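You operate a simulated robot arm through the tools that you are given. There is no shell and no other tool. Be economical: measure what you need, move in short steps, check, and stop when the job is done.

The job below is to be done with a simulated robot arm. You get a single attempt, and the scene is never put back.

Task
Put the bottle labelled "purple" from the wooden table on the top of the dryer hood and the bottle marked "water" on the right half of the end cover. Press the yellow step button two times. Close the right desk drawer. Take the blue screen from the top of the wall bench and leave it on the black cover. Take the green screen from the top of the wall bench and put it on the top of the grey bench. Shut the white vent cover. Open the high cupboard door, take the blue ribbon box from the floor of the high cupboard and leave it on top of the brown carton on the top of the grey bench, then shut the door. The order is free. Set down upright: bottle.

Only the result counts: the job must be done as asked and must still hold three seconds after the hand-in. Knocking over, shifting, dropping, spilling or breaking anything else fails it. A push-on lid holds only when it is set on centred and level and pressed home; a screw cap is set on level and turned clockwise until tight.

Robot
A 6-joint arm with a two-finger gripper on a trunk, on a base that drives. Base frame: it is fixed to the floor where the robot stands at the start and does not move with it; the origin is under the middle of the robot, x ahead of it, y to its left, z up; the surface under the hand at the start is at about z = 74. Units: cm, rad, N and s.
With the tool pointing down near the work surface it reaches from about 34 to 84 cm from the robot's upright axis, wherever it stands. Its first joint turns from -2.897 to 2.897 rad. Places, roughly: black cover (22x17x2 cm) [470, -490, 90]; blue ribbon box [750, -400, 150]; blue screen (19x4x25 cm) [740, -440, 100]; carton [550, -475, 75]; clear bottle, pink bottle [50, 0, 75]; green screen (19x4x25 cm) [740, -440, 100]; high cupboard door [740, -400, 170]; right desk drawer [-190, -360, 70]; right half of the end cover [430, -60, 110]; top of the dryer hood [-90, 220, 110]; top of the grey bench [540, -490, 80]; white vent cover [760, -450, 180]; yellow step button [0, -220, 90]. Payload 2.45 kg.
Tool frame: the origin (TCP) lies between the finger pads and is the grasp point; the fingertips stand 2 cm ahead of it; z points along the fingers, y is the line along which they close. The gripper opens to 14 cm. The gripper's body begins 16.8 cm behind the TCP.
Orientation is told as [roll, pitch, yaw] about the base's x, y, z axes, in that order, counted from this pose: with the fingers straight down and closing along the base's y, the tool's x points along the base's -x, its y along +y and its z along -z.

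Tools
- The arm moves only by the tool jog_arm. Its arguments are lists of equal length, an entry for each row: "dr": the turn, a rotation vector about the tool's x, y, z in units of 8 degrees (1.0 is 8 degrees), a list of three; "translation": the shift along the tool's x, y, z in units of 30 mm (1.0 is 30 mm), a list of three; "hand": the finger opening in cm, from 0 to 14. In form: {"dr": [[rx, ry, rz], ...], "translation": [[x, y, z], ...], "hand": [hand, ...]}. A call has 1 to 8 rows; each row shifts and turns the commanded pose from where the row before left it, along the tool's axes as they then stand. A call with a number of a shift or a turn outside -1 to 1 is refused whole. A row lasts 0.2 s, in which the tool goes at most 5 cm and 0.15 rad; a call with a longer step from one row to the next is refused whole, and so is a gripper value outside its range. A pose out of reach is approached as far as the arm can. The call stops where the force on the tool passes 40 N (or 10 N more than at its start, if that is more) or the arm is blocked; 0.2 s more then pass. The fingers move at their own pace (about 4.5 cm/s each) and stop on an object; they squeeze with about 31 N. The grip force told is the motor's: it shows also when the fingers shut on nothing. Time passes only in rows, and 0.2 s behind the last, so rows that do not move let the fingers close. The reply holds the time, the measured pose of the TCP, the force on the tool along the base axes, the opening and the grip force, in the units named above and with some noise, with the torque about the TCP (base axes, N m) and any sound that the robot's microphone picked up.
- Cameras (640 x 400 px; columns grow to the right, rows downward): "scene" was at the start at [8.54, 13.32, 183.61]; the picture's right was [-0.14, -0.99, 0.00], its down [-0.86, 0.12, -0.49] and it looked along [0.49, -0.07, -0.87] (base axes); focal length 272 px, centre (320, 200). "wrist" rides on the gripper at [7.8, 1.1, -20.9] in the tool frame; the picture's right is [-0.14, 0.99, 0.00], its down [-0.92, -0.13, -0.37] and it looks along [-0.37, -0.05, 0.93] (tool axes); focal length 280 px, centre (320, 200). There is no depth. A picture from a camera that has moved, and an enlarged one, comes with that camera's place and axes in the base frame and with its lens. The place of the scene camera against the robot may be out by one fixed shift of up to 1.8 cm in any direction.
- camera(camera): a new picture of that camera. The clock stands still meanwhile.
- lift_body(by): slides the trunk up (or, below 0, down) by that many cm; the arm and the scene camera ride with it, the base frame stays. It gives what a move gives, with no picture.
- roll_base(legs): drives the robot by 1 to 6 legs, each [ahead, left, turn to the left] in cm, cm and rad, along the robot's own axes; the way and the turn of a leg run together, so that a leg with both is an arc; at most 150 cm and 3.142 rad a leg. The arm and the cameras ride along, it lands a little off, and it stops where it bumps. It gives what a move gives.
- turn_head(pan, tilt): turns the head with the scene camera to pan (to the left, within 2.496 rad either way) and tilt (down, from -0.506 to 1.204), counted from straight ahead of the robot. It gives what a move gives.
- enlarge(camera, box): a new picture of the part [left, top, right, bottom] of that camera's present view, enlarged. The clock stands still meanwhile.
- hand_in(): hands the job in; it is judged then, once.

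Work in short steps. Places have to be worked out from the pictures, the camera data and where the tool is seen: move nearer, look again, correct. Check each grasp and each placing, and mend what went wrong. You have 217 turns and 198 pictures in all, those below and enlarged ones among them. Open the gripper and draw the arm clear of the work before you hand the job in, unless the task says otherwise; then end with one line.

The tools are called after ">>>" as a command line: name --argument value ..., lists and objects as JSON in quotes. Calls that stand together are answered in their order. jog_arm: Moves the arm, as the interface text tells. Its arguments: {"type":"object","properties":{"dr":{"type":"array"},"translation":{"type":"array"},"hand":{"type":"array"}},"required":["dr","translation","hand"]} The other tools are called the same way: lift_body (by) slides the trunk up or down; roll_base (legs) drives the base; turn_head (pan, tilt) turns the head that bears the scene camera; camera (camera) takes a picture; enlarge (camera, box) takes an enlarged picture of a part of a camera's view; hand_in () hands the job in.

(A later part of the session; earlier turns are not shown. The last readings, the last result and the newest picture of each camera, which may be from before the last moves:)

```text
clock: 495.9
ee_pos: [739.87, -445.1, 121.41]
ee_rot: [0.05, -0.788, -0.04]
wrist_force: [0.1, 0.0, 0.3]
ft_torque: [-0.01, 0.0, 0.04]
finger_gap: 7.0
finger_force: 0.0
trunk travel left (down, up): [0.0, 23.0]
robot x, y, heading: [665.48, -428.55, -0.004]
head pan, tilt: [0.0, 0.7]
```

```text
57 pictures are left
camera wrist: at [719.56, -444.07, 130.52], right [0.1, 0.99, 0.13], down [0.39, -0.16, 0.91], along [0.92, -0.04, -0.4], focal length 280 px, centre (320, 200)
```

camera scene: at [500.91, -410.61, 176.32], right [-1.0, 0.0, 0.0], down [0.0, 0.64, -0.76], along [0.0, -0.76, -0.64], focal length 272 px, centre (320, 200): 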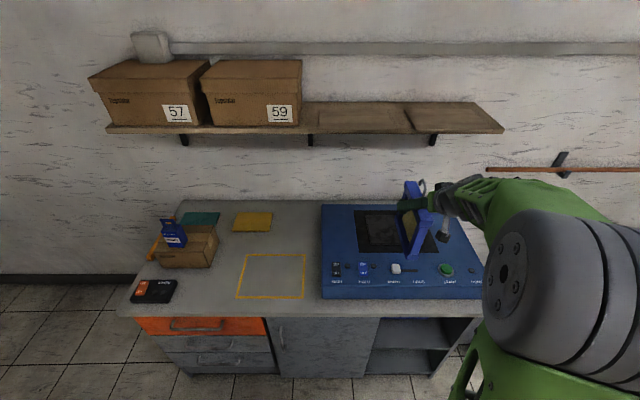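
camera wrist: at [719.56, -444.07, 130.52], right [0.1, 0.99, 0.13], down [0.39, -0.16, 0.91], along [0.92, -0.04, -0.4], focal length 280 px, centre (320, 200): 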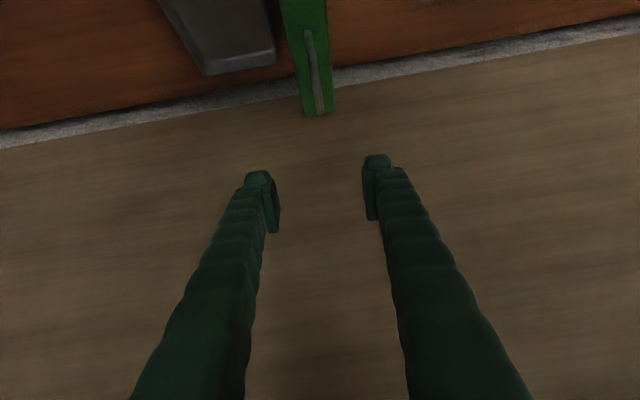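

Shift +0.9 cm in y while descending around the green frame.

>>> jog_arm --dr '[[0, 0, 0], [0, 0, 0], [0, 0, 0], [0, 0, 0], [0, 0, 0], [0, 0, 0]]' --translation '[[0.66, 0.15, 0.74], [0.66, 0.15, 0.74], [0.66, 0, 0.74], [0.66, 0, 0.74], [0.66, 0, 0.74], [0, 0, 0]]' --hand '[8, 8, 8, 8, 8, 8]'

>>> camera --camera "wrist"

```text
clock: 497.3
ee_pos: [740.73, -443.61, 106.5]
ee_rot: [0.049, -0.788, -0.045]
wrist_force: [0.4, -0.3, 0.0]
ft_torque: [-0.01, 0.0, 0.01]
finger_gap: 8.0
finger_force: 0.0
trunk travel left (down, up): [0.0, 23.0]
robot x, y, heading: [665.56, -428.88, -0.003]
head pan, tilt: [0.0, 0.7]
```

```text
56 pictures are left
camera wrist: at [720.4, -442.63, 115.7], right [0.1, 0.99, 0.13], down [0.39, -0.16, 0.91], along [0.92, -0.04, -0.4], focal length 280 px, centre (320, 200)
```

wrist: 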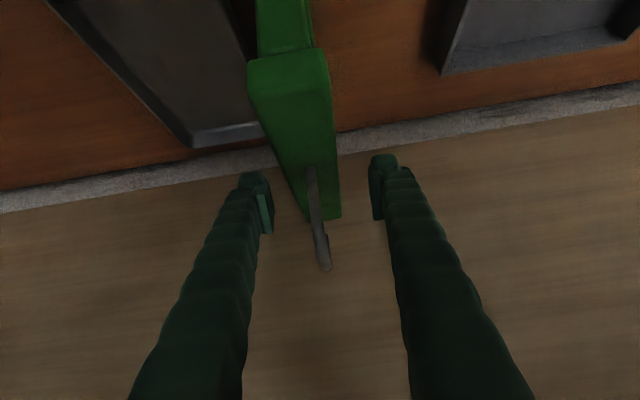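

Well aligned. Lower and grip.

>>> jog_arm --dr '[[0, 0, 0], [0, 0, 0], [0, 0, 0], [0, 0, 0], [0, 0, 0], [0, 0, 0]]' --translation '[[0.7, -0.03, 0.75], [0.4, 0, 0.4], [0, 0, 0], [0, 0, 0], [0, 0, 0], [0, 0, 0]]' --hand '[8, 8, 2.5, 2.5, 2.5, 2.5]'

>>> jog_arm --dr '[[0, 0, 0], [0, 0, 0], [0, 0, 0], [0, 0, 0], [0, 0, 0], [0, 0, 0]]' --translation '[[-0.4, 0, -0.4], [-0.7, 0, -0.7], [-0.7, 0, -0.7], [-0.7, 0, -0.7], [-0.7, 0, -0.7], [-0.7, 0, -0.7]]' --hand '[2.5, 2.5, 2.5, 2.5, 2.5, 2.5]'

>>> camera --camera "wrist"

```text
clock: 498.7
ee_pos: [740.83, -443.59, 101.92]
ee_rot: [0.048, -0.788, -0.043]
wrist_force: [-0.7, -0.4, -0.6]
ft_torque: [-0.05, -0.07, 0.01]
finger_gap: 3.85
finger_force: 31.6
trunk travel left (down, up): [0.0, 23.0]
robot x, y, heading: [665.65, -428.81, -0.006]
head pan, tilt: [0.0, 0.7]
```

```text
clock: 500.1
ee_pos: [740.83, -444.09, 118.45]
ee_rot: [0.048, -0.787, -0.044]
wrist_force: [-0.4, -0.4, -2.5]
ft_torque: [0.0, -0.05, -0.02]
finger_gap: 3.85
finger_force: 30.8
trunk travel left (down, up): [0.0, 23.0]
robot x, y, heading: [665.46, -428.81, -0.006]
head pan, tilt: [0.0, 0.7]
```

```text
55 pictures are left
camera wrist: at [720.44, -443.12, 127.53], right [0.1, 0.99, 0.13], down [0.39, -0.16, 0.91], along [0.92, -0.04, -0.4], focal length 280 px, centre (320, 200)
```

wrist: 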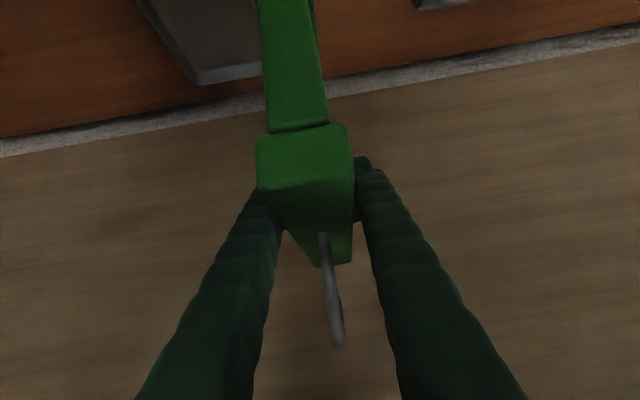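

Green screen held. Take it round to the grey bench, free area near [520,−480] (between carton and machine).

>>> roll_base --legs '[[-50, 0, 0], [-15, 60, 0], [0, 0, -1.565], [0, -64, 0]]'

>>> camera --camera "scene"

```text
clock: 517.8
ee_pos: [522.47, -443.24, 118.37]
ee_rot: [0.049, -0.788, -1.612]
wrist_force: [1.0, 1.2, -3.5]
ft_torque: [-0.01, -0.01, -0.03]
finger_gap: 3.82
finger_force: 31.5
trunk travel left (down, up): [0.0, 23.0]
robot x, y, heading: [537.0, -367.63, -1.573]
head pan, tilt: [0.0, 0.7]
```

```text
54 pictures are left
camera scene: at [552.57, -377.08, 176.32], right [-1.0, 0.0, 0.0], down [0.0, 0.64, -0.76], along [0.0, -0.76, -0.64], focal length 272 px, centre (320, 200)
```

scene: 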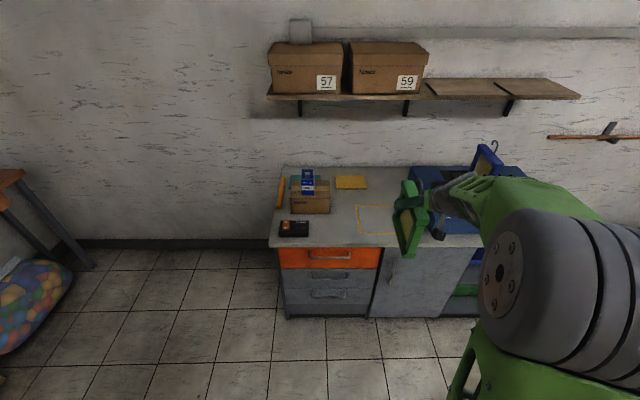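

Advance over the bench and check.

>>> roll_base --legs '[[37, -2, 0]]'

>>> jog_arm --dr '[[0, 0, 0], [0, 0, 0], [0, 0, 0], [0, 0, 0], [0, 0, 0], [0, 0, 0]]' --translation '[[0.7, 0, 0.7], [0.7, 0, 0.7], [0.7, 0, 0.7], [0.7, 0, 0.7], [0.5, 0, 0.5], [0, 0, 0]]' --hand '[2.5, 2.5, 2.5, 2.5, 2.5, 2.5]'

>>> camera --camera "scene"

>>> camera --camera "wrist"

```text
clock: 520.2
ee_pos: [520.54, -480.24, 118.34]
ee_rot: [0.049, -0.786, -1.609]
wrist_force: [-0.4, 0.2, -2.9]
ft_torque: [-0.02, 0.02, 0.04]
finger_gap: 3.82
finger_force: 30.7
trunk travel left (down, up): [0.0, 23.0]
robot x, y, heading: [535.56, -404.94, -1.572]
head pan, tilt: [0.0, 0.7]
```

```text
clock: 521.6
ee_pos: [521.11, -480.22, 104.32]
ee_rot: [0.049, -0.787, -1.608]
wrist_force: [-0.4, -0.3, -2.4]
ft_torque: [-0.03, -0.01, 0.0]
finger_gap: 3.85
finger_force: 31.3
trunk travel left (down, up): [0.0, 23.0]
robot x, y, heading: [535.66, -404.79, -1.566]
head pan, tilt: [0.0, 0.7]
```

```text
53 pictures are left
camera scene: at [550.62, -414.15, 176.33], right [-1.0, 0.0, 0.0], down [0.0, 0.64, -0.76], along [0.0, -0.76, -0.64], focal length 272 px, centre (320, 200)
```

scene: 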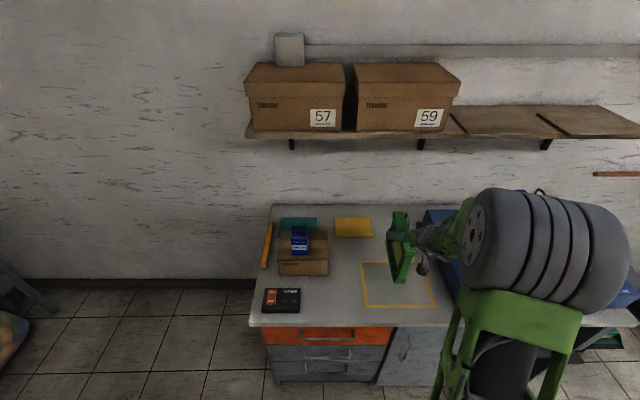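

```text
52 pictures are left
camera wrist: at [521.86, -459.86, 113.42], right [0.99, -0.1, 0.13], down [-0.16, -0.39, 0.91], along [-0.04, -0.92, -0.4], focal length 280 px, centre (320, 200)
```

wrist: 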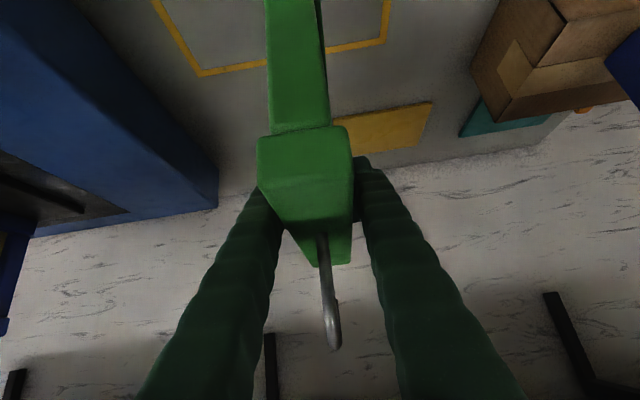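

Clear of the notepad and machine. Lower further, feeling for contact.

>>> jog_arm --dr '[[0, 0, 0], [0, 0, 0], [0, 0, 0], [0, 0, 0], [0, 0, 0], [0, 0, 0], [0, 0, 0], [0, 0, 0]]' --translation '[[0.5, 0, 0.5], [0.4, 0, 0.4], [0.2, 0, 0.2], [0.08, 0, 0.08], [0.08, 0, 0.08], [0.08, 0, 0.08], [0.08, 0, 0.08], [0, 0, 0]]' --hand '[2.5, 2.5, 2.5, 2.5, 2.5, 2.5, 2.5, 2.5]'

>>> enlarge --camera "scene" --box '[330, 180, 490, 320]'

```text
clock: 523.4
ee_pos: [521.33, -480.17, 98.32]
ee_rot: [0.051, -0.787, -1.609]
wrist_force: [0.4, -0.1, -2.7]
ft_torque: [-0.05, 0.01, 0.01]
finger_gap: 3.81
finger_force: 30.9
trunk travel left (down, up): [0.0, 23.0]
robot x, y, heading: [535.79, -404.72, -1.565]
head pan, tilt: [0.0, 0.7]
```

```text
2.86 times, centred on (410, 250) of scene
camera zoom: at [550.62, -414.15, 176.32], right [-1.0, 0.0, 0.0], down [0.0, 0.64, -0.76], along [0.0, -0.76, -0.64], focal length 778 px, centre (63, 57)
```

zoom: 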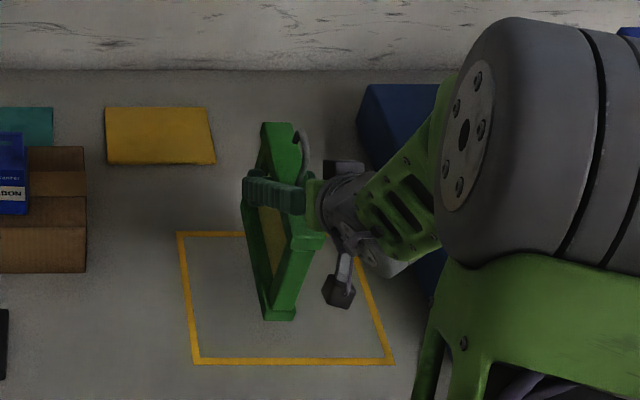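

About 4–5 cm left. Continue.

>>> jog_arm --dr '[[0, 0, 0], [0, 0, 0], [0, 0, 0], [0, 0, 0], [0, 0, 0], [0, 0, 0]]' --translation '[[0.2, 0, 0.2], [0.2, 0, 0.2], [0.1, 0, 0.1], [0.1, 0, 0.1], [0.08, 0, 0.08], [0, 0, 0]]' --hand '[2.5, 2.5, 2.5, 2.5, 2.5, 2.5]'

```text
clock: 524.8
ee_pos: [521.29, -480.39, 95.48]
ee_rot: [0.05, -0.787, -1.61]
wrist_force: [0.5, 0.6, -2.4]
ft_torque: [-0.04, -0.02, -0.01]
finger_gap: 3.8
finger_force: 31.0
trunk travel left (down, up): [0.0, 23.0]
robot x, y, heading: [535.54, -404.87, -1.571]
head pan, tilt: [0.0, 0.7]
```

>>> jog_arm --dr '[[0, 0, 0], [0, 0, 0], [0, 0, 0], [0, 0, 0], [0, 0, 0], [0, 0, 0]]' --translation '[[0.06, 0, 0.06], [0.06, 0, 0.06], [0.06, 0, 0.06], [0.06, 0, 0.06], [0.06, 0, 0.06], [0, 0, 0]]' --hand '[2.5, 2.5, 2.5, 2.5, 2.5, 2.5]'

```text
clock: 526.2
ee_pos: [521.38, -480.44, 94.15]
ee_rot: [0.049, -0.788, -1.608]
wrist_force: [1.1, 0.5, -3.0]
ft_torque: [-0.02, 0.0, 0.0]
finger_gap: 3.8
finger_force: 30.9
trunk travel left (down, up): [0.0, 23.0]
robot x, y, heading: [535.78, -405.04, -1.566]
head pan, tilt: [0.0, 0.7]
```

>>> jog_arm --dr '[[0, 0, 0], [0, 0, 0], [0, 0, 0], [0, 0, 0], [0, 0, 0], [0, 0, 0]]' --translation '[[0.05, 0, 0.05], [0.05, 0, 0.05], [0.05, 0, 0.05], [0.05, 0, 0.05], [0.05, 0, 0.05], [0, 0, 0]]' --hand '[2.5, 2.5, 2.5, 2.5, 2.5, 2.5]'

>>> enlarge --camera "scene" --box '[330, 180, 490, 320]'

```text
clock: 527.6
ee_pos: [521.55, -480.44, 93.54]
ee_rot: [0.049, -0.795, -1.608]
wrist_force: [3.2, -2.8, 32.4]
ft_torque: [0.3, 0.08, -0.1]
finger_gap: 3.85
finger_force: 31.0
trunk travel left (down, up): [0.0, 23.0]
robot x, y, heading: [535.84, -405.06, -1.572]
head pan, tilt: [0.0, 0.7]
```

```text
2.86 times, centred on (410, 250) of scene
camera zoom: at [550.73, -413.85, 176.35], right [-1.0, 0.0, 0.0], down [0.0, 0.64, -0.77], along [0.0, -0.77, -0.64], focal length 778 px, centre (63, 57)
```

zoom: 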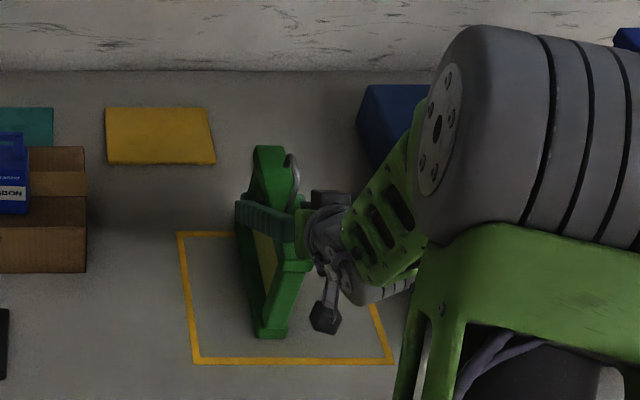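

Contact (32 N). Ease up slightly, open, rise and back away.

>>> jog_arm --dr '[[0, 0, 0], [0, 0, 0], [0, 0, 0], [0, 0, 0], [0, 0, 0], [0, 0, 0]]' --translation '[[-0.06, 0, -0.06], [0, 0, 0], [0, 0, 0], [0, 0, 0], [0, 0, 0], [0, 0, 0]]' --hand '[3.2, 5, 7, 9, 10, 10]'

>>> jog_arm --dr '[[0, 0, 0], [0, 0, 0], [0, 0, 0], [0, 0, 0], [0, 0, 0], [0, 0, 0]]' --translation '[[-0.4, 0, -0.4], [-0.7, 0, -0.7], [-0.7, 0, -0.7], [-0.7, 0, -0.7], [-0.7, 0, -0.7], [-0.7, 0, -0.7]]' --hand '[10, 10, 10, 10, 10, 10]'

>>> roll_base --legs '[[-60, 0, 0]]'

>>> camera --camera "scene"

```text
clock: 529.0
ee_pos: [521.41, -480.36, 93.45]
ee_rot: [0.049, -0.787, -1.609]
wrist_force: [-0.2, 0.1, -0.4]
ft_torque: [0.01, 0.02, -0.01]
finger_gap: 9.97
finger_force: 0.1
trunk travel left (down, up): [0.0, 23.0]
robot x, y, heading: [535.89, -404.86, -1.568]
head pan, tilt: [0.0, 0.7]
```

```text
clock: 530.4
ee_pos: [520.67, -480.16, 109.87]
ee_rot: [0.05, -0.787, -1.609]
wrist_force: [0.5, -0.1, -1.2]
ft_torque: [0.0, 0.01, 0.01]
finger_gap: 9.99
finger_force: 0.2
trunk travel left (down, up): [0.0, 23.0]
robot x, y, heading: [535.49, -404.65, -1.568]
head pan, tilt: [0.0, 0.7]
```

```text
clock: 533.8
ee_pos: [520.91, -419.74, 109.93]
ee_rot: [0.05, -0.786, -1.603]
wrist_force: [0.6, -0.6, 0.1]
ft_torque: [0.0, 0.02, 0.03]
finger_gap: 10.0
finger_force: 0.1
trunk travel left (down, up): [0.0, 23.0]
robot x, y, heading: [535.4, -344.24, -1.566]
head pan, tilt: [0.0, 0.7]
```

```text
49 pictures are left
camera scene: at [550.45, -353.39, 176.33], right [-1.0, -0.01, 0.0], down [0.0, 0.64, -0.77], along [0.0, -0.77, -0.64], focal length 272 px, centre (320, 200)
```

scene: 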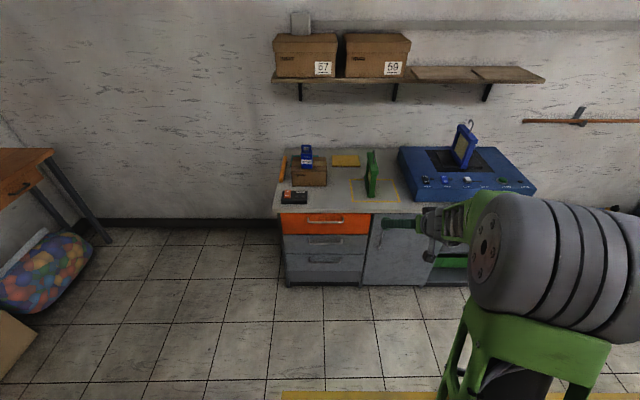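

Everything there is in place. Now turn to face −x and look toward the green bench and desk.

>>> roll_base --legs '[[-25, 0, 0], [0, 0, -1.575]]'

>>> turn_head --pan 0.15 --tilt 0.35

>>> lift_body --by 23

>>> camera --camera "scene"

```text
clock: 539.5
ee_pos: [459.81, -304.56, 109.98]
ee_rot: [0.048, -0.788, 3.108]
wrist_force: [-1.0, 0.3, -0.2]
ft_torque: [-0.02, 0.0, -0.01]
finger_gap: 9.97
finger_force: 0.2
trunk travel left (down, up): [0.0, 23.0]
robot x, y, heading: [535.32, -319.22, -3.133]
head pan, tilt: [0.0, 0.7]
```

```text
clock: 540.3
ee_pos: [459.8, -304.56, 110.01]
ee_rot: [0.049, -0.787, 3.108]
wrist_force: [-0.6, -0.6, -0.7]
ft_torque: [0.0, -0.01, 0.02]
finger_gap: 10.02
finger_force: 0.0
trunk travel left (down, up): [0.0, 23.0]
robot x, y, heading: [535.23, -319.14, -3.138]
head pan, tilt: [0.15, 0.351]
```

```text
clock: 542.7
ee_pos: [459.76, -304.57, 132.73]
ee_rot: [0.048, -0.788, 3.106]
wrist_force: [0.0, -0.6, -0.3]
ft_torque: [-0.01, 0.01, 0.03]
finger_gap: 10.0
finger_force: 0.0
trunk travel left (down, up): [-23.0, 0.0]
robot x, y, heading: [535.07, -319.41, -3.134]
head pan, tilt: [0.15, 0.351]
```

```text
48 pictures are left
camera scene: at [526.11, -334.47, 202.45], right [-0.15, 0.99, 0.0], down [0.34, 0.05, -0.94], along [-0.93, -0.14, -0.34], focal length 272 px, centre (320, 200)
```

scene: 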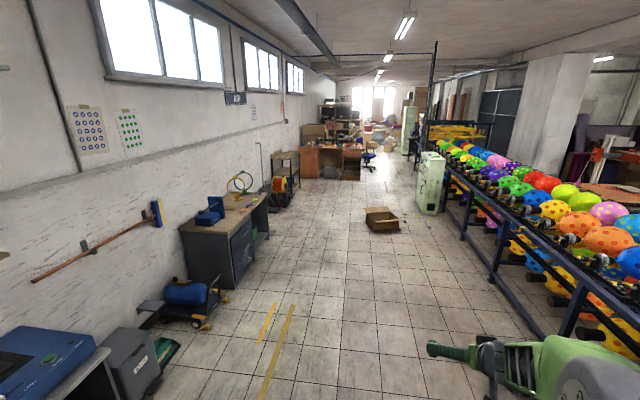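

Enlarge the pale-green control cabinet and the desk area.

>>> enlarge --camera "scene" --box '[280, 120, 460, 240]'

```text
3.33 times, centred on (370, 180) of scene
camera zoom: at [526.11, -334.47, 202.45], right [-0.15, 0.99, 0.0], down [0.34, 0.05, -0.94], along [-0.93, -0.14, -0.34], focal length 908 px, centre (153, 267)
```

zoom: 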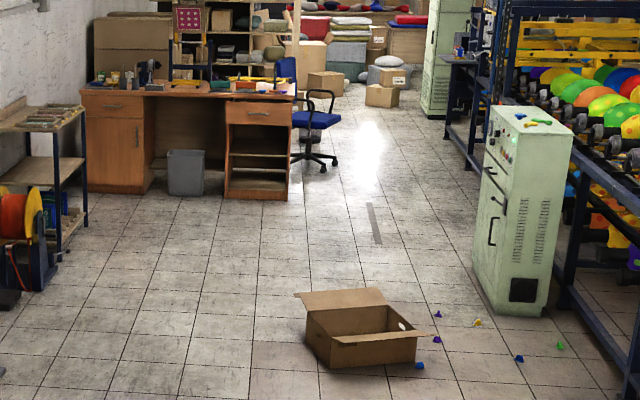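

The yellow button is on the control cabinet's front (facing −y, y≈−210). A carton and small toys lie on the floor at x≈28–105, so I drive along y≈−367 and then turn to face +y at x≈−16.

>>> roll_base --legs '[[150, 48, 0], [150, 0, 0], [150, 0, 0]]'

>>> turn_head --pan -0.3 --tilt 0.55

>>> camera --camera "scene"

```text
refused: leg 1 is longer than a leg can be; nothing moved
```

```text
clock: 543.6
ee_pos: [459.84, -304.63, 132.94]
ee_rot: [0.048, -0.79, 3.107]
wrist_force: [0.2, 0.1, -0.2]
ft_torque: [0.01, -0.02, 0.01]
finger_gap: 10.01
finger_force: 0.0
trunk travel left (down, up): [-23.0, 0.0]
robot x, y, heading: [535.57, -319.37, -3.14]
head pan, tilt: [-0.3, 0.55]
```

```text
46 pictures are left
camera scene: at [526.73, -330.43, 200.64], right [0.29, 0.96, 0.0], down [0.5, -0.15, -0.85], along [-0.82, 0.25, -0.52], focal length 272 px, centre (320, 200)
```

scene: 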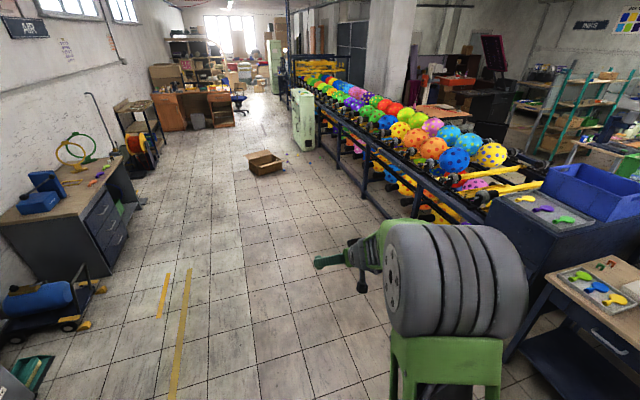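

Refused for length; repeat with shorter legs.

>>> roll_base --legs '[[110, 46, 0], [140, 0, 0], [140, 0, 0]]'

>>> turn_head --pan -0.4 --tilt 0.5

>>> camera --camera "scene"

```text
clock: 562.8
ee_pos: [70.29, -358.31, 132.86]
ee_rot: [0.046, -0.787, 3.121]
wrist_force: [0.0, 0.3, 1.0]
ft_torque: [-0.03, -0.06, 0.03]
finger_gap: 10.0
finger_force: 0.0
trunk travel left (down, up): [-23.0, 0.0]
robot x, y, heading: [145.78, -371.72, -3.118]
head pan, tilt: [-0.3, 0.55]
```

```text
clock: 563.5
ee_pos: [70.25, -358.21, 132.85]
ee_rot: [0.049, -0.788, 3.122]
wrist_force: [0.5, 0.3, -0.1]
ft_torque: [-0.01, -0.01, 0.03]
finger_gap: 10.01
finger_force: 0.0
trunk travel left (down, up): [-23.0, 0.0]
robot x, y, heading: [145.49, -371.63, -3.122]
head pan, tilt: [-0.4, 0.499]
```

```text
45 pictures are left
camera scene: at [137.63, -382.17, 201.1], right [0.37, 0.93, 0.0], down [0.44, -0.18, -0.88], along [-0.82, 0.32, -0.48], focal length 272 px, centre (320, 200)
```

scene: 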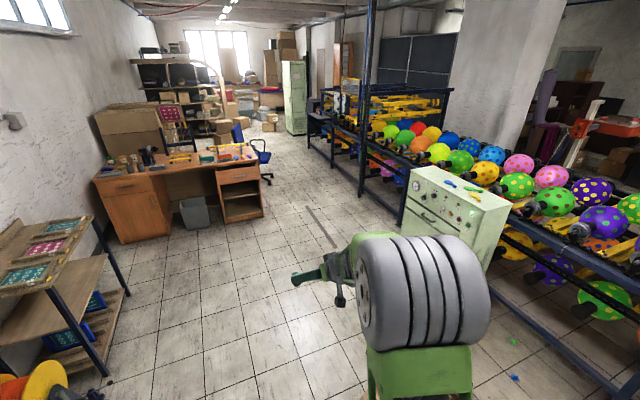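

Path clear. Go to x≈−16, then turn to face the cabinet (+y).

>>> roll_base --legs '[[130, 0, -0.02], [32, 0, 0], [0, 0, -1.57]]'

>>> turn_head --pan 0.0 --tilt 0.55

>>> camera --camera "scene"

```text
clock: 575.6
ee_pos: [-1.62, -297.31, 132.88]
ee_rot: [0.048, -0.786, 1.529]
wrist_force: [-0.4, -0.3, 1.8]
ft_torque: [-0.02, 0.0, 0.03]
finger_gap: 9.98
finger_force: 0.1
trunk travel left (down, up): [-23.0, 0.0]
robot x, y, heading: [-16.43, -372.38, 1.568]
head pan, tilt: [-0.4, 0.499]
```

```text
clock: 576.5
ee_pos: [-1.58, -297.25, 132.81]
ee_rot: [0.051, -0.787, 1.531]
wrist_force: [-0.2, -0.3, 0.1]
ft_torque: [0.01, 0.02, 0.0]
finger_gap: 9.99
finger_force: 0.1
trunk travel left (down, up): [-23.0, 0.0]
robot x, y, heading: [-16.85, -372.82, 1.571]
head pan, tilt: [0.0, 0.55]
```

```text
44 pictures are left
camera scene: at [-29.73, -362.4, 200.64], right [1.0, 0.0, 0.0], down [0.0, -0.52, -0.85], along [0.0, 0.85, -0.52], focal length 272 px, centre (320, 200)
```

scene: 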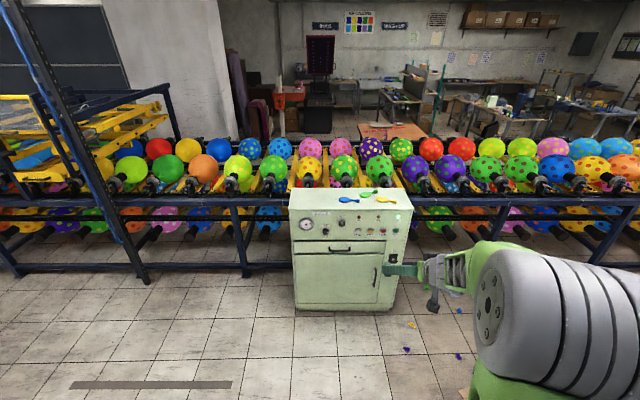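

Enlarge the cabinet panel.

>>> enlarge --camera "scene" --box '[280, 180, 430, 300]'

```text
3.33 times, centred on (355, 240) of scene
camera zoom: at [-29.73, -362.4, 200.64], right [1.0, 0.0, 0.0], down [0.0, -0.52, -0.85], along [0.0, 0.85, -0.52], focal length 908 px, centre (203, 67)
```

zoom: 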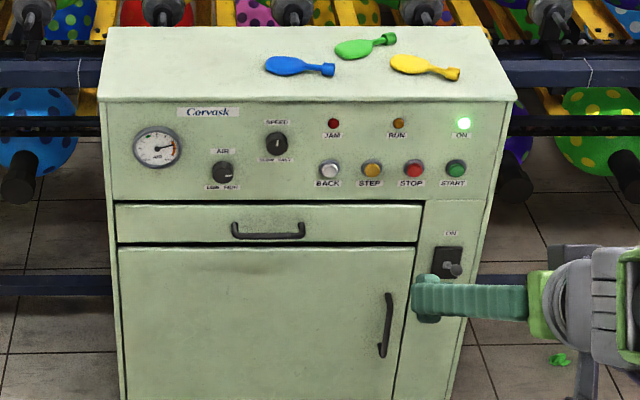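

STEP (yellow) button is at about [3.8,−219.8,90]. Lower the trunk, close the hand, and bring it to z≈90.

>>> lift_body --by -23

>>> jog_arm --dr '[[0, -0.8, 0], [0, 0, 0], [0, 0, 0], [0, 0, 0], [0, 0, 0], [0, 0, 0], [0, 0, 0], [0, 0, 0]]' --translation '[[0, 0, 0], [0.78, 0, 0.62], [0.78, 0, 0.62], [0.78, 0, 0.62], [0.78, 0, 0.62], [0.78, 0, 0.62], [0.78, 0, 0.62], [0.6, 0, 0.48]]' --hand '[0, 0, 0, 0, 0, 0, 0, 0]'

>>> roll_base --legs '[[45, 0, 0]]'

>>> camera --camera "wrist"

>>> camera --camera "scene"

```text
clock: 578.9
ee_pos: [-1.62, -297.32, 109.91]
ee_rot: [0.049, -0.786, 1.531]
wrist_force: [0.0, 1.0, -0.4]
ft_torque: [0.01, 0.0, -0.03]
finger_gap: 10.0
finger_force: 0.1
trunk travel left (down, up): [0.0, 23.0]
robot x, y, heading: [-16.93, -372.7, 1.572]
head pan, tilt: [0.0, 0.55]
```

```text
clock: 580.7
ee_pos: [-2.2, -297.27, 89.43]
ee_rot: [0.055, -0.898, 1.519]
wrist_force: [-0.3, 0.2, -0.8]
ft_torque: [-0.07, 0.02, 0.03]
finger_gap: 0.01
finger_force: 29.4
trunk travel left (down, up): [0.0, 23.0]
robot x, y, heading: [-16.42, -372.67, 1.57]
head pan, tilt: [0.0, 0.55]
```

```text
clock: 583.4
ee_pos: [-2.34, -252.28, 89.63]
ee_rot: [0.056, -0.9, 1.523]
wrist_force: [-0.1, 0.9, 0.2]
ft_torque: [-0.03, -0.02, 0.04]
finger_gap: 0.01
finger_force: 29.5
trunk travel left (down, up): [0.0, 23.0]
robot x, y, heading: [-16.71, -327.74, 1.574]
head pan, tilt: [0.0, 0.55]
```

```text
42 pictures are left
camera wrist: at [-3.34, -273.57, 96.43], right [-0.99, 0.09, 0.14], down [0.16, 0.28, 0.95], along [0.04, 0.95, -0.29], focal length 280 px, centre (320, 200)
```

wrist: 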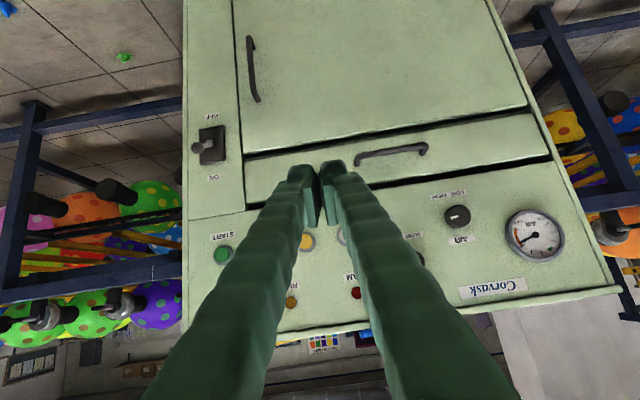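

```text
41 pictures are left
camera scene: at [-29.72, -317.53, 177.63], right [1.0, 0.0, 0.0], down [0.0, -0.52, -0.85], along [0.0, 0.85, -0.52], focal length 272 px, centre (320, 200)
```

scene: 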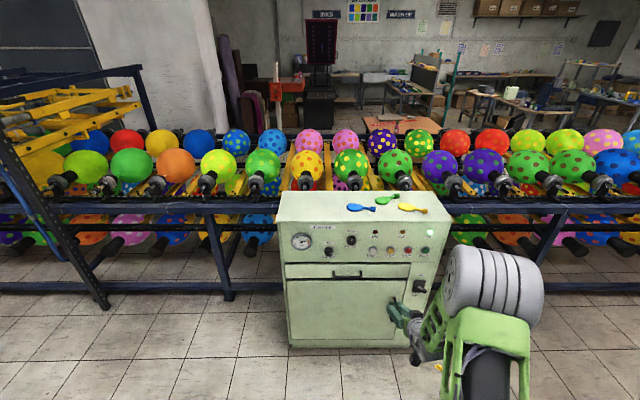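

Refine the button's place from the nearer scene view.

>>> enlarge --camera "scene" --box '[340, 190, 460, 290]'

```text
4.00 times, centred on (400, 240) of scene
camera zoom: at [-29.72, -317.53, 177.63], right [1.0, 0.0, 0.0], down [0.0, -0.52, -0.85], along [0.0, 0.85, -0.52], focal length 1089 px, centre (0, 40)
```

zoom: 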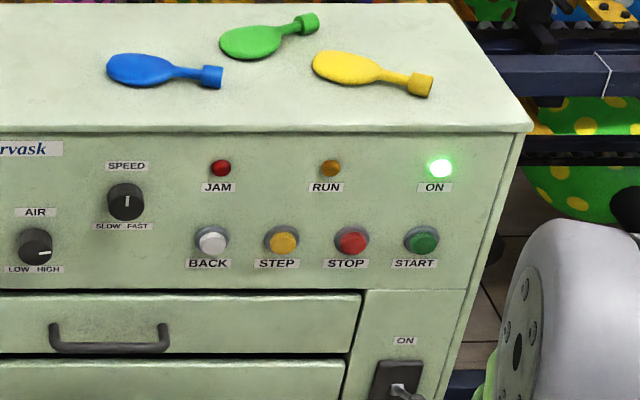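

Wrist view gives the button at about [2.7,−219,87.8]. Align and approach to ~7 cm short.

>>> roll_base --legs '[[0, -5, 0], [20, 0, 0]]'

>>> jog_arm --dr '[[0, 0, 0], [0, 0, 0]]' --translation '[[0.5, 0, 0.4], [0, 0, 0]]' --hand '[0, 0]'

>>> camera --camera "wrist"

>>> enlarge --camera "scene" --box '[300, 200, 480, 340]'

```text
clock: 585.7
ee_pos: [2.55, -232.37, 89.66]
ee_rot: [0.055, -0.898, 1.522]
wrist_force: [-0.9, 0.5, -0.8]
ft_torque: [0.03, 0.02, -0.03]
finger_gap: 0.0
finger_force: 28.9
trunk travel left (down, up): [0.0, 23.0]
robot x, y, heading: [-11.64, -307.61, 1.574]
head pan, tilt: [0.0, 0.55]
```

```text
clock: 586.3
ee_pos: [2.39, -232.38, 87.69]
ee_rot: [0.056, -0.899, 1.523]
wrist_force: [0.1, -0.3, -0.8]
ft_torque: [0.01, -0.01, 0.0]
finger_gap: 0.0
finger_force: 29.5
trunk travel left (down, up): [0.0, 23.0]
robot x, y, heading: [-11.8, -307.69, 1.572]
head pan, tilt: [0.0, 0.55]
```

```text
39 pictures are left
camera wrist: at [1.48, -253.53, 94.52], right [-0.99, 0.09, 0.14], down [0.16, 0.28, 0.95], along [0.04, 0.95, -0.29], focal length 280 px, centre (320, 200)
```

wrist: 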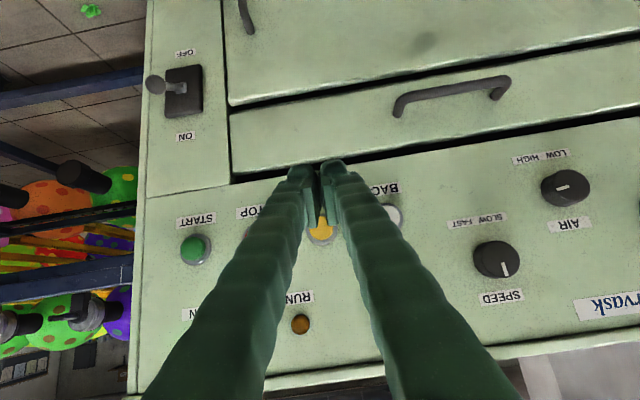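

```text
2.86 times, centred on (390, 270) of scene
camera zoom: at [-24.77, -297.52, 177.64], right [1.0, 0.0, 0.0], down [0.0, -0.52, -0.85], along [0.0, 0.85, -0.52], focal length 778 px, centre (120, 0)
```

zoom: 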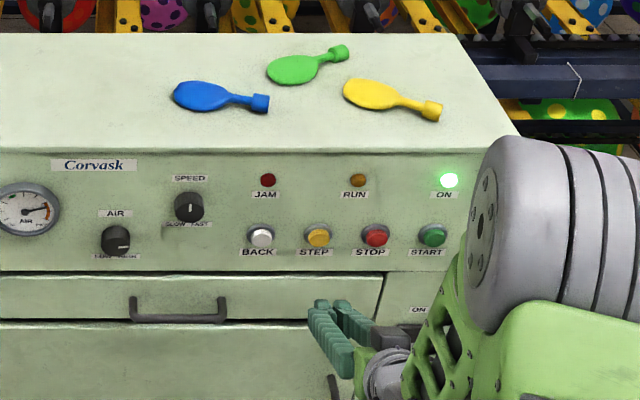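

Shift right 1 cm, ahead 7 cm, then press with small arm steps.

>>> roll_base --legs '[[0, -1, 0], [7, 0, 0]]'

>>> jog_arm --dr '[[0, 0, 0], [0, 0, 0], [0, 0, 0]]' --translation '[[-0.1, 0, 0.13], [-0.1, 0, 0.13], [0, 0, 0]]' --hand '[0, 0, 0]'

>>> enlarge --camera "scene" --box '[320, 200, 440, 300]'

```text
clock: 587.7
ee_pos: [3.41, -225.45, 87.63]
ee_rot: [0.056, -0.899, 1.526]
wrist_force: [0.3, 0.5, -0.5]
ft_torque: [0.0, -0.01, -0.03]
finger_gap: 0.0
finger_force: 29.5
trunk travel left (down, up): [0.0, 23.0]
robot x, y, heading: [-10.75, -300.49, 1.576]
head pan, tilt: [0.0, 0.55]
```

```text
clock: 588.5
ee_pos: [3.43, -224.49, 87.61]
ee_rot: [0.056, -0.9, 1.525]
wrist_force: [-0.2, 0.5, -0.2]
ft_torque: [-0.02, -0.02, -0.02]
finger_gap: 0.0
finger_force: 29.9
trunk travel left (down, up): [0.0, 23.0]
robot x, y, heading: [-10.78, -300.4, 1.571]
head pan, tilt: [0.0, 0.55]
```

```text
4.00 times, centred on (380, 250) of scene
camera zoom: at [-23.79, -290.7, 177.64], right [1.0, 0.0, 0.0], down [0.0, -0.52, -0.85], along [0.0, 0.85, -0.52], focal length 1089 px, centre (80, 0)
```

zoom: 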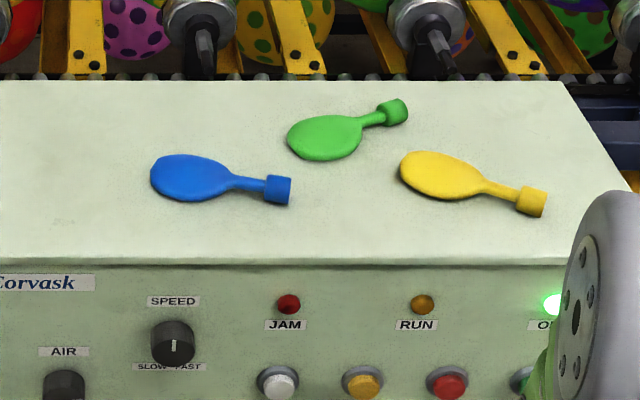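

Advance in 4 mm steps watching force and sound.

>>> jog_arm --dr '[[0, 0, 0], [0, 0, 0], [0, 0, 0], [0, 0, 0]]' --translation '[[-0.083, 0, 0.105], [-0.083, 0, 0.105], [-0.083, 0, 0.105], [0, 0, 0]]' --hand '[0, 0, 0, 0]'

>>> camera --camera "wrist"

```text
clock: 589.5
ee_pos: [3.25, -223.32, 87.57]
ee_rot: [0.055, -0.899, 1.525]
wrist_force: [0.4, -0.1, -0.3]
ft_torque: [-0.01, -0.01, 0.01]
finger_gap: 0.0
finger_force: 29.0
trunk travel left (down, up): [0.0, 23.0]
robot x, y, heading: [-10.86, -300.91, 1.571]
head pan, tilt: [0.0, 0.55]
```

```text
36 pictures are left
camera wrist: at [2.41, -244.51, 94.51], right [-0.99, 0.09, 0.14], down [0.16, 0.28, 0.94], along [0.04, 0.95, -0.29], focal length 280 px, centre (320, 200)
```

wrist: 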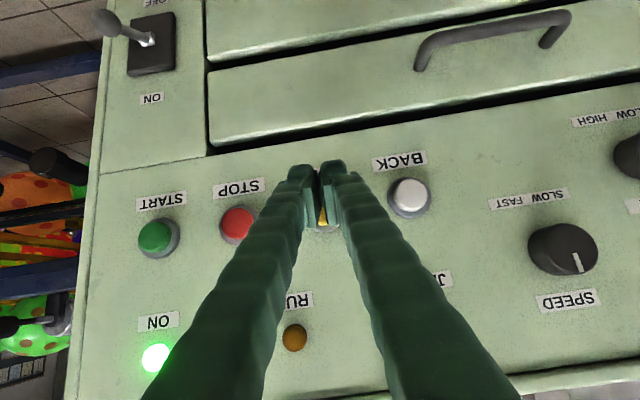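

Aligned with STEP (between STOP and BACK). Continue pressing forward.

>>> jog_arm --dr '[[0, 0, 0], [0, 0, 0], [0, 0, 0], [0, 0, 0]]' --translation '[[-0.083, 0, 0.105], [-0.083, 0, 0.105], [-0.083, 0, 0.105], [0, 0, 0]]' --hand '[0, 0, 0, 0]'

```text
clock: 590.5
ee_pos: [3.42, -222.15, 87.81]
ee_rot: [0.057, -0.899, 1.524]
wrist_force: [0.4, 0.6, -0.1]
ft_torque: [-0.04, 0.01, -0.01]
finger_gap: 0.0
finger_force: 29.2
trunk travel left (down, up): [0.0, 23.0]
robot x, y, heading: [-10.96, -300.69, 1.571]
head pan, tilt: [0.0, 0.55]
```

>>> jog_arm --dr '[[0, 0, 0], [0, 0, 0], [0, 0, 0], [0, 0, 0]]' --translation '[[-0.083, 0, 0.105], [-0.083, 0, 0.105], [-0.083, 0, 0.105], [0, 0, 0]]' --hand '[0, 0, 0, 0]'

```text
clock: 591.5
ee_pos: [3.47, -220.87, 87.62]
ee_rot: [0.058, -0.899, 1.523]
wrist_force: [-0.8, -1.3, -0.1]
ft_torque: [0.01, 0.01, -0.03]
finger_gap: 0.61
finger_force: 29.7
trunk travel left (down, up): [0.0, 23.0]
robot x, y, heading: [-10.56, -301.09, 1.566]
head pan, tilt: [0.0, 0.55]
```

First light contact (gap changed). Press a bit more.

>>> jog_arm --dr '[[0, 0, 0], [0, 0, 0], [0, 0, 0]]' --translation '[[-0.06, 0, 0.075], [-0.06, 0, 0.075], [0, 0, 0]]' --hand '[0, 0, 0]'

```text
clock: 592.3
ee_pos: [3.42, -220.41, 87.8]
ee_rot: [0.055, -0.896, 1.523]
wrist_force: [0.3, -3.1, 0.5]
ft_torque: [-0.01, 0.01, -0.02]
finger_gap: 0.58
finger_force: 30.0
trunk travel left (down, up): [0.0, 23.0]
robot x, y, heading: [-10.86, -300.83, 1.573]
head pan, tilt: [0.0, 0.55]
heard: click
```

Click heard: first press. Retract ~2 cm, and press again.

>>> jog_arm --dr '[[0, 0, 0], [0, 0, 0], [0, 0, 0], [0, 0, 0], [0, 0, 0]]' --translation '[[0.1, 0, -0.13], [0.1, 0, -0.13], [0.1, 0, -0.13], [0.1, 0, -0.13], [0, 0, 0]]' --hand '[0, 0, 0, 0, 0]'

>>> camera --camera "wrist"

```text
clock: 593.5
ee_pos: [3.36, -222.36, 87.75]
ee_rot: [0.057, -0.899, 1.524]
wrist_force: [-0.1, -0.3, 0.7]
ft_torque: [0.03, 0.03, 0.02]
finger_gap: 0.0
finger_force: 28.8
trunk travel left (down, up): [0.0, 23.0]
robot x, y, heading: [-10.79, -300.83, 1.567]
head pan, tilt: [0.0, 0.55]
```

```text
35 pictures are left
camera wrist: at [2.47, -243.52, 94.58], right [-0.99, 0.09, 0.14], down [0.16, 0.28, 0.95], along [0.04, 0.95, -0.29], focal length 280 px, centre (320, 200)
```

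wrist: 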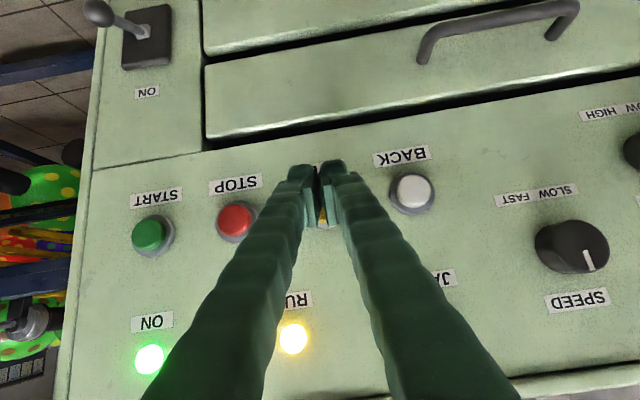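

The RUN lamp lit after the press. I wait a little and see whether it goes out before the second press.

>>> jog_arm --dr '[[0, 0, 0], [0, 0, 0], [0, 0, 0], [0, 0, 0], [0, 0, 0], [0, 0, 0], [0, 0, 0], [0, 0, 0]]' --translation '[[0, 0, 0], [0, 0, 0], [0, 0, 0], [0, 0, 0], [0, 0, 0], [0, 0, 0], [0, 0, 0], [0, 0, 0]]' --hand '[0, 0, 0, 0, 0, 0, 0, 0]'

>>> camera --camera "wrist"

```text
clock: 595.3
ee_pos: [3.36, -222.41, 87.79]
ee_rot: [0.055, -0.899, 1.524]
wrist_force: [-1.1, 0.6, 0.5]
ft_torque: [0.01, 0.0, 0.0]
finger_gap: 0.0
finger_force: 29.4
trunk travel left (down, up): [0.0, 23.0]
robot x, y, heading: [-10.93, -300.59, 1.575]
head pan, tilt: [0.0, 0.55]
```

```text
34 pictures are left
camera wrist: at [2.47, -243.51, 94.59], right [-0.99, 0.09, 0.14], down [0.16, 0.28, 0.95], along [0.04, 0.95, -0.29], focal length 280 px, centre (320, 200)
```

wrist: 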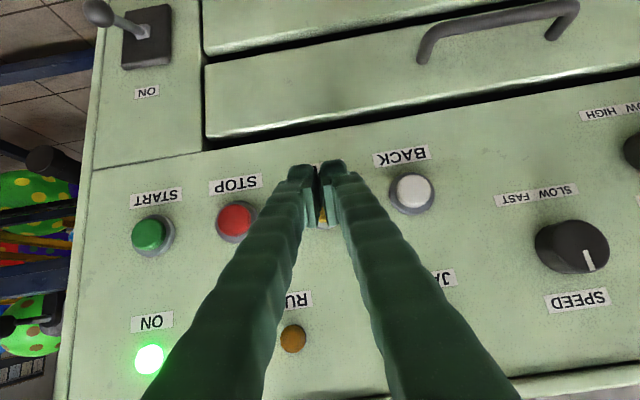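

RUN lamp is off again. Second press.

>>> jog_arm --dr '[[0, 0, 0], [0, 0, 0], [0, 0, 0], [0, 0, 0], [0, 0, 0]]' --translation '[[-0.1, 0, 0.13], [-0.1, 0, 0.13], [-0.1, 0, 0.13], [-0.1, 0, 0.13], [0, 0, 0]]' --hand '[0, 0, 0, 0, 0]'

```text
clock: 596.5
ee_pos: [3.34, -220.35, 87.74]
ee_rot: [0.057, -0.896, 1.523]
wrist_force: [1.1, -2.8, 0.3]
ft_torque: [0.03, 0.01, -0.03]
finger_gap: 0.59
finger_force: 29.3
trunk travel left (down, up): [0.0, 23.0]
robot x, y, heading: [-10.93, -301.04, 1.567]
head pan, tilt: [0.0, 0.55]
heard: click
```

Second click. Retract and confirm with the lamp.

>>> jog_arm --dr '[[0, 0, 0], [0, 0, 0], [0, 0, 0], [0, 0, 0]]' --translation '[[0.15, 0, -0.2], [0.15, 0, -0.2], [0.15, 0, -0.2], [0.15, 0, -0.2]]' --hand '[0, 0, 0, 0]'

>>> camera --camera "wrist"

>>> roll_base --legs '[[-66, 0, 0]]'

>>> turn_head --pan 1.5 --tilt 0.5

>>> camera --camera "scene"

```text
clock: 597.5
ee_pos: [3.31, -223.39, 87.78]
ee_rot: [0.055, -0.9, 1.524]
wrist_force: [0.1, 0.7, 0.3]
ft_torque: [-0.01, -0.01, 0.02]
finger_gap: 0.01
finger_force: 29.1
trunk travel left (down, up): [0.0, 23.0]
robot x, y, heading: [-10.51, -300.82, 1.574]
head pan, tilt: [0.0, 0.55]
```

```text
33 pictures are left
camera wrist: at [2.48, -244.55, 94.65], right [-0.99, 0.09, 0.14], down [0.16, 0.28, 0.94], along [0.04, 0.95, -0.29], focal length 280 px, centre (320, 200)
```

wrist: 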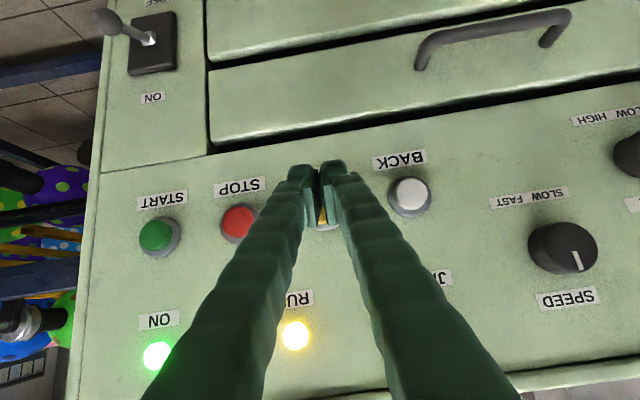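

```text
clock: 601.2
ee_pos: [3.25, -288.9, 87.79]
ee_rot: [0.054, -0.899, 1.531]
wrist_force: [-0.4, 0.3, 0.0]
ft_torque: [-0.02, 0.01, -0.01]
finger_gap: 0.0
finger_force: 29.4
trunk travel left (down, up): [0.0, 23.0]
robot x, y, heading: [-10.7, -366.54, 1.582]
head pan, tilt: [0.0, 0.55]
```

```text
clock: 602.8
ee_pos: [3.12, -288.93, 87.82]
ee_rot: [0.056, -0.9, 1.532]
wrist_force: [0.0, 0.3, -0.5]
ft_torque: [-0.01, -0.03, 0.05]
finger_gap: 0.0
finger_force: 28.9
trunk travel left (down, up): [0.0, 23.0]
robot x, y, heading: [-10.58, -366.57, 1.581]
head pan, tilt: [1.499, 0.499]
```

```text
32 pictures are left
camera scene: at [-32.54, -364.83, 178.1], right [0.06, 1.0, 0.0], down [0.48, -0.03, -0.88], along [-0.88, 0.06, -0.48], focal length 272 px, centre (320, 200)
```

scene: 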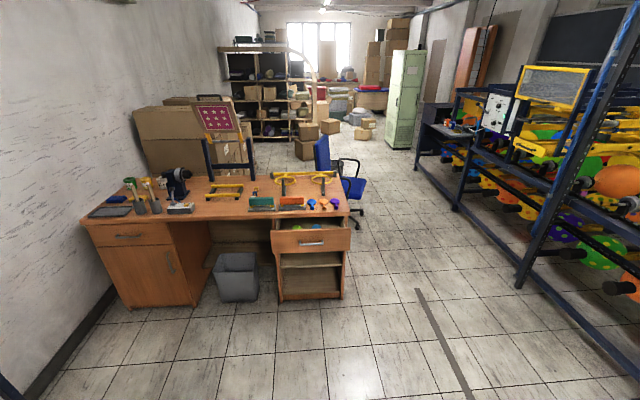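

Two presses registered (RUN lit again). The right desk drawer protrudes to x≈−181, y≈−361, z≈66. Turn to face it and line up.

>>> roll_base --legs '[[0, 0, 1.56], [40, 8, 0]]'

>>> jog_arm --dr '[[0, 0.9, 0], [0, 0, 0], [0, 0, 0], [0, 0, 0], [0, 0, 0], [0, 0, 0], [0, 0, 0], [0, 0, 0]]' --translation '[[0, 0, 0], [0.7, 0, 0.7], [0.7, 0, 0.7], [0.7, 0, 0.7], [0.7, 0, 0.7], [0.7, 0, 0.7], [0.7, 0, 0.7], [0.5, 0, 0.5]]' --hand '[0, 0, 0, 0, 0, 0, 0, 0]'

>>> camera --camera "wrist"

>>> turn_head --pan 0.0 --tilt 0.7

>>> camera --camera "scene"

```text
clock: 609.1
ee_pos: [-127.84, -361.22, 87.73]
ee_rot: [0.056, -0.899, 3.101]
wrist_force: [0.5, 0.3, -0.3]
ft_torque: [0.02, 0.01, 0.01]
finger_gap: 0.0
finger_force: 29.4
trunk travel left (down, up): [0.0, 23.0]
robot x, y, heading: [-50.12, -374.6, -3.13]
head pan, tilt: [1.499, 0.499]
```

```text
clock: 610.9
ee_pos: [-127.37, -361.91, 67.85]
ee_rot: [0.057, -0.771, 3.107]
wrist_force: [-0.4, 0.5, 0.6]
ft_torque: [0.01, 0.02, -0.04]
finger_gap: 0.0
finger_force: 29.8
trunk travel left (down, up): [0.0, 23.0]
robot x, y, heading: [-50.64, -375.1, -3.13]
head pan, tilt: [1.499, 0.499]
```

```text
31 pictures are left
camera wrist: at [-107.3, -362.41, 77.28], right [-0.09, -0.99, 0.14], down [-0.4, 0.16, 0.9], along [-0.91, 0.03, -0.41], focal length 280 px, centre (320, 200)
```

wrist: 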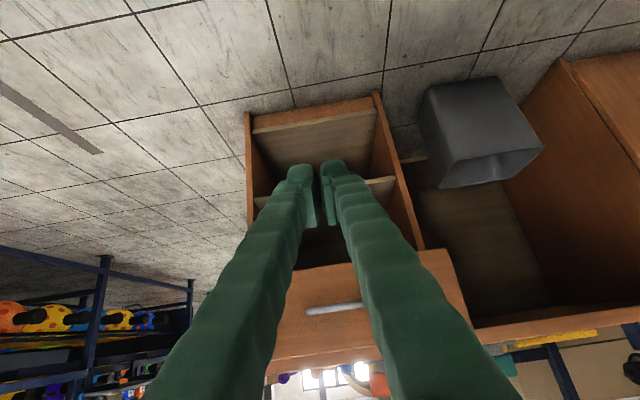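

```text
clock: 612.5
ee_pos: [-127.38, -361.81, 67.81]
ee_rot: [0.055, -0.773, 3.108]
wrist_force: [0.4, 0.7, -0.8]
ft_torque: [0.01, 0.01, -0.02]
finger_gap: 0.0
finger_force: 29.7
trunk travel left (down, up): [0.0, 23.0]
robot x, y, heading: [-50.22, -374.55, -3.13]
head pan, tilt: [0.0, 0.7]
```

```text
30 pictures are left
camera scene: at [-58.48, -388.64, 176.33], right [-0.01, 1.0, 0.0], down [0.64, 0.01, -0.77], along [-0.76, -0.01, -0.64], focal length 272 px, centre (320, 200)
```

scene: 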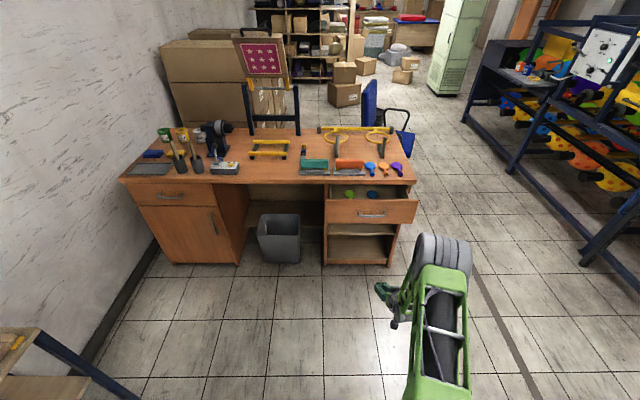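

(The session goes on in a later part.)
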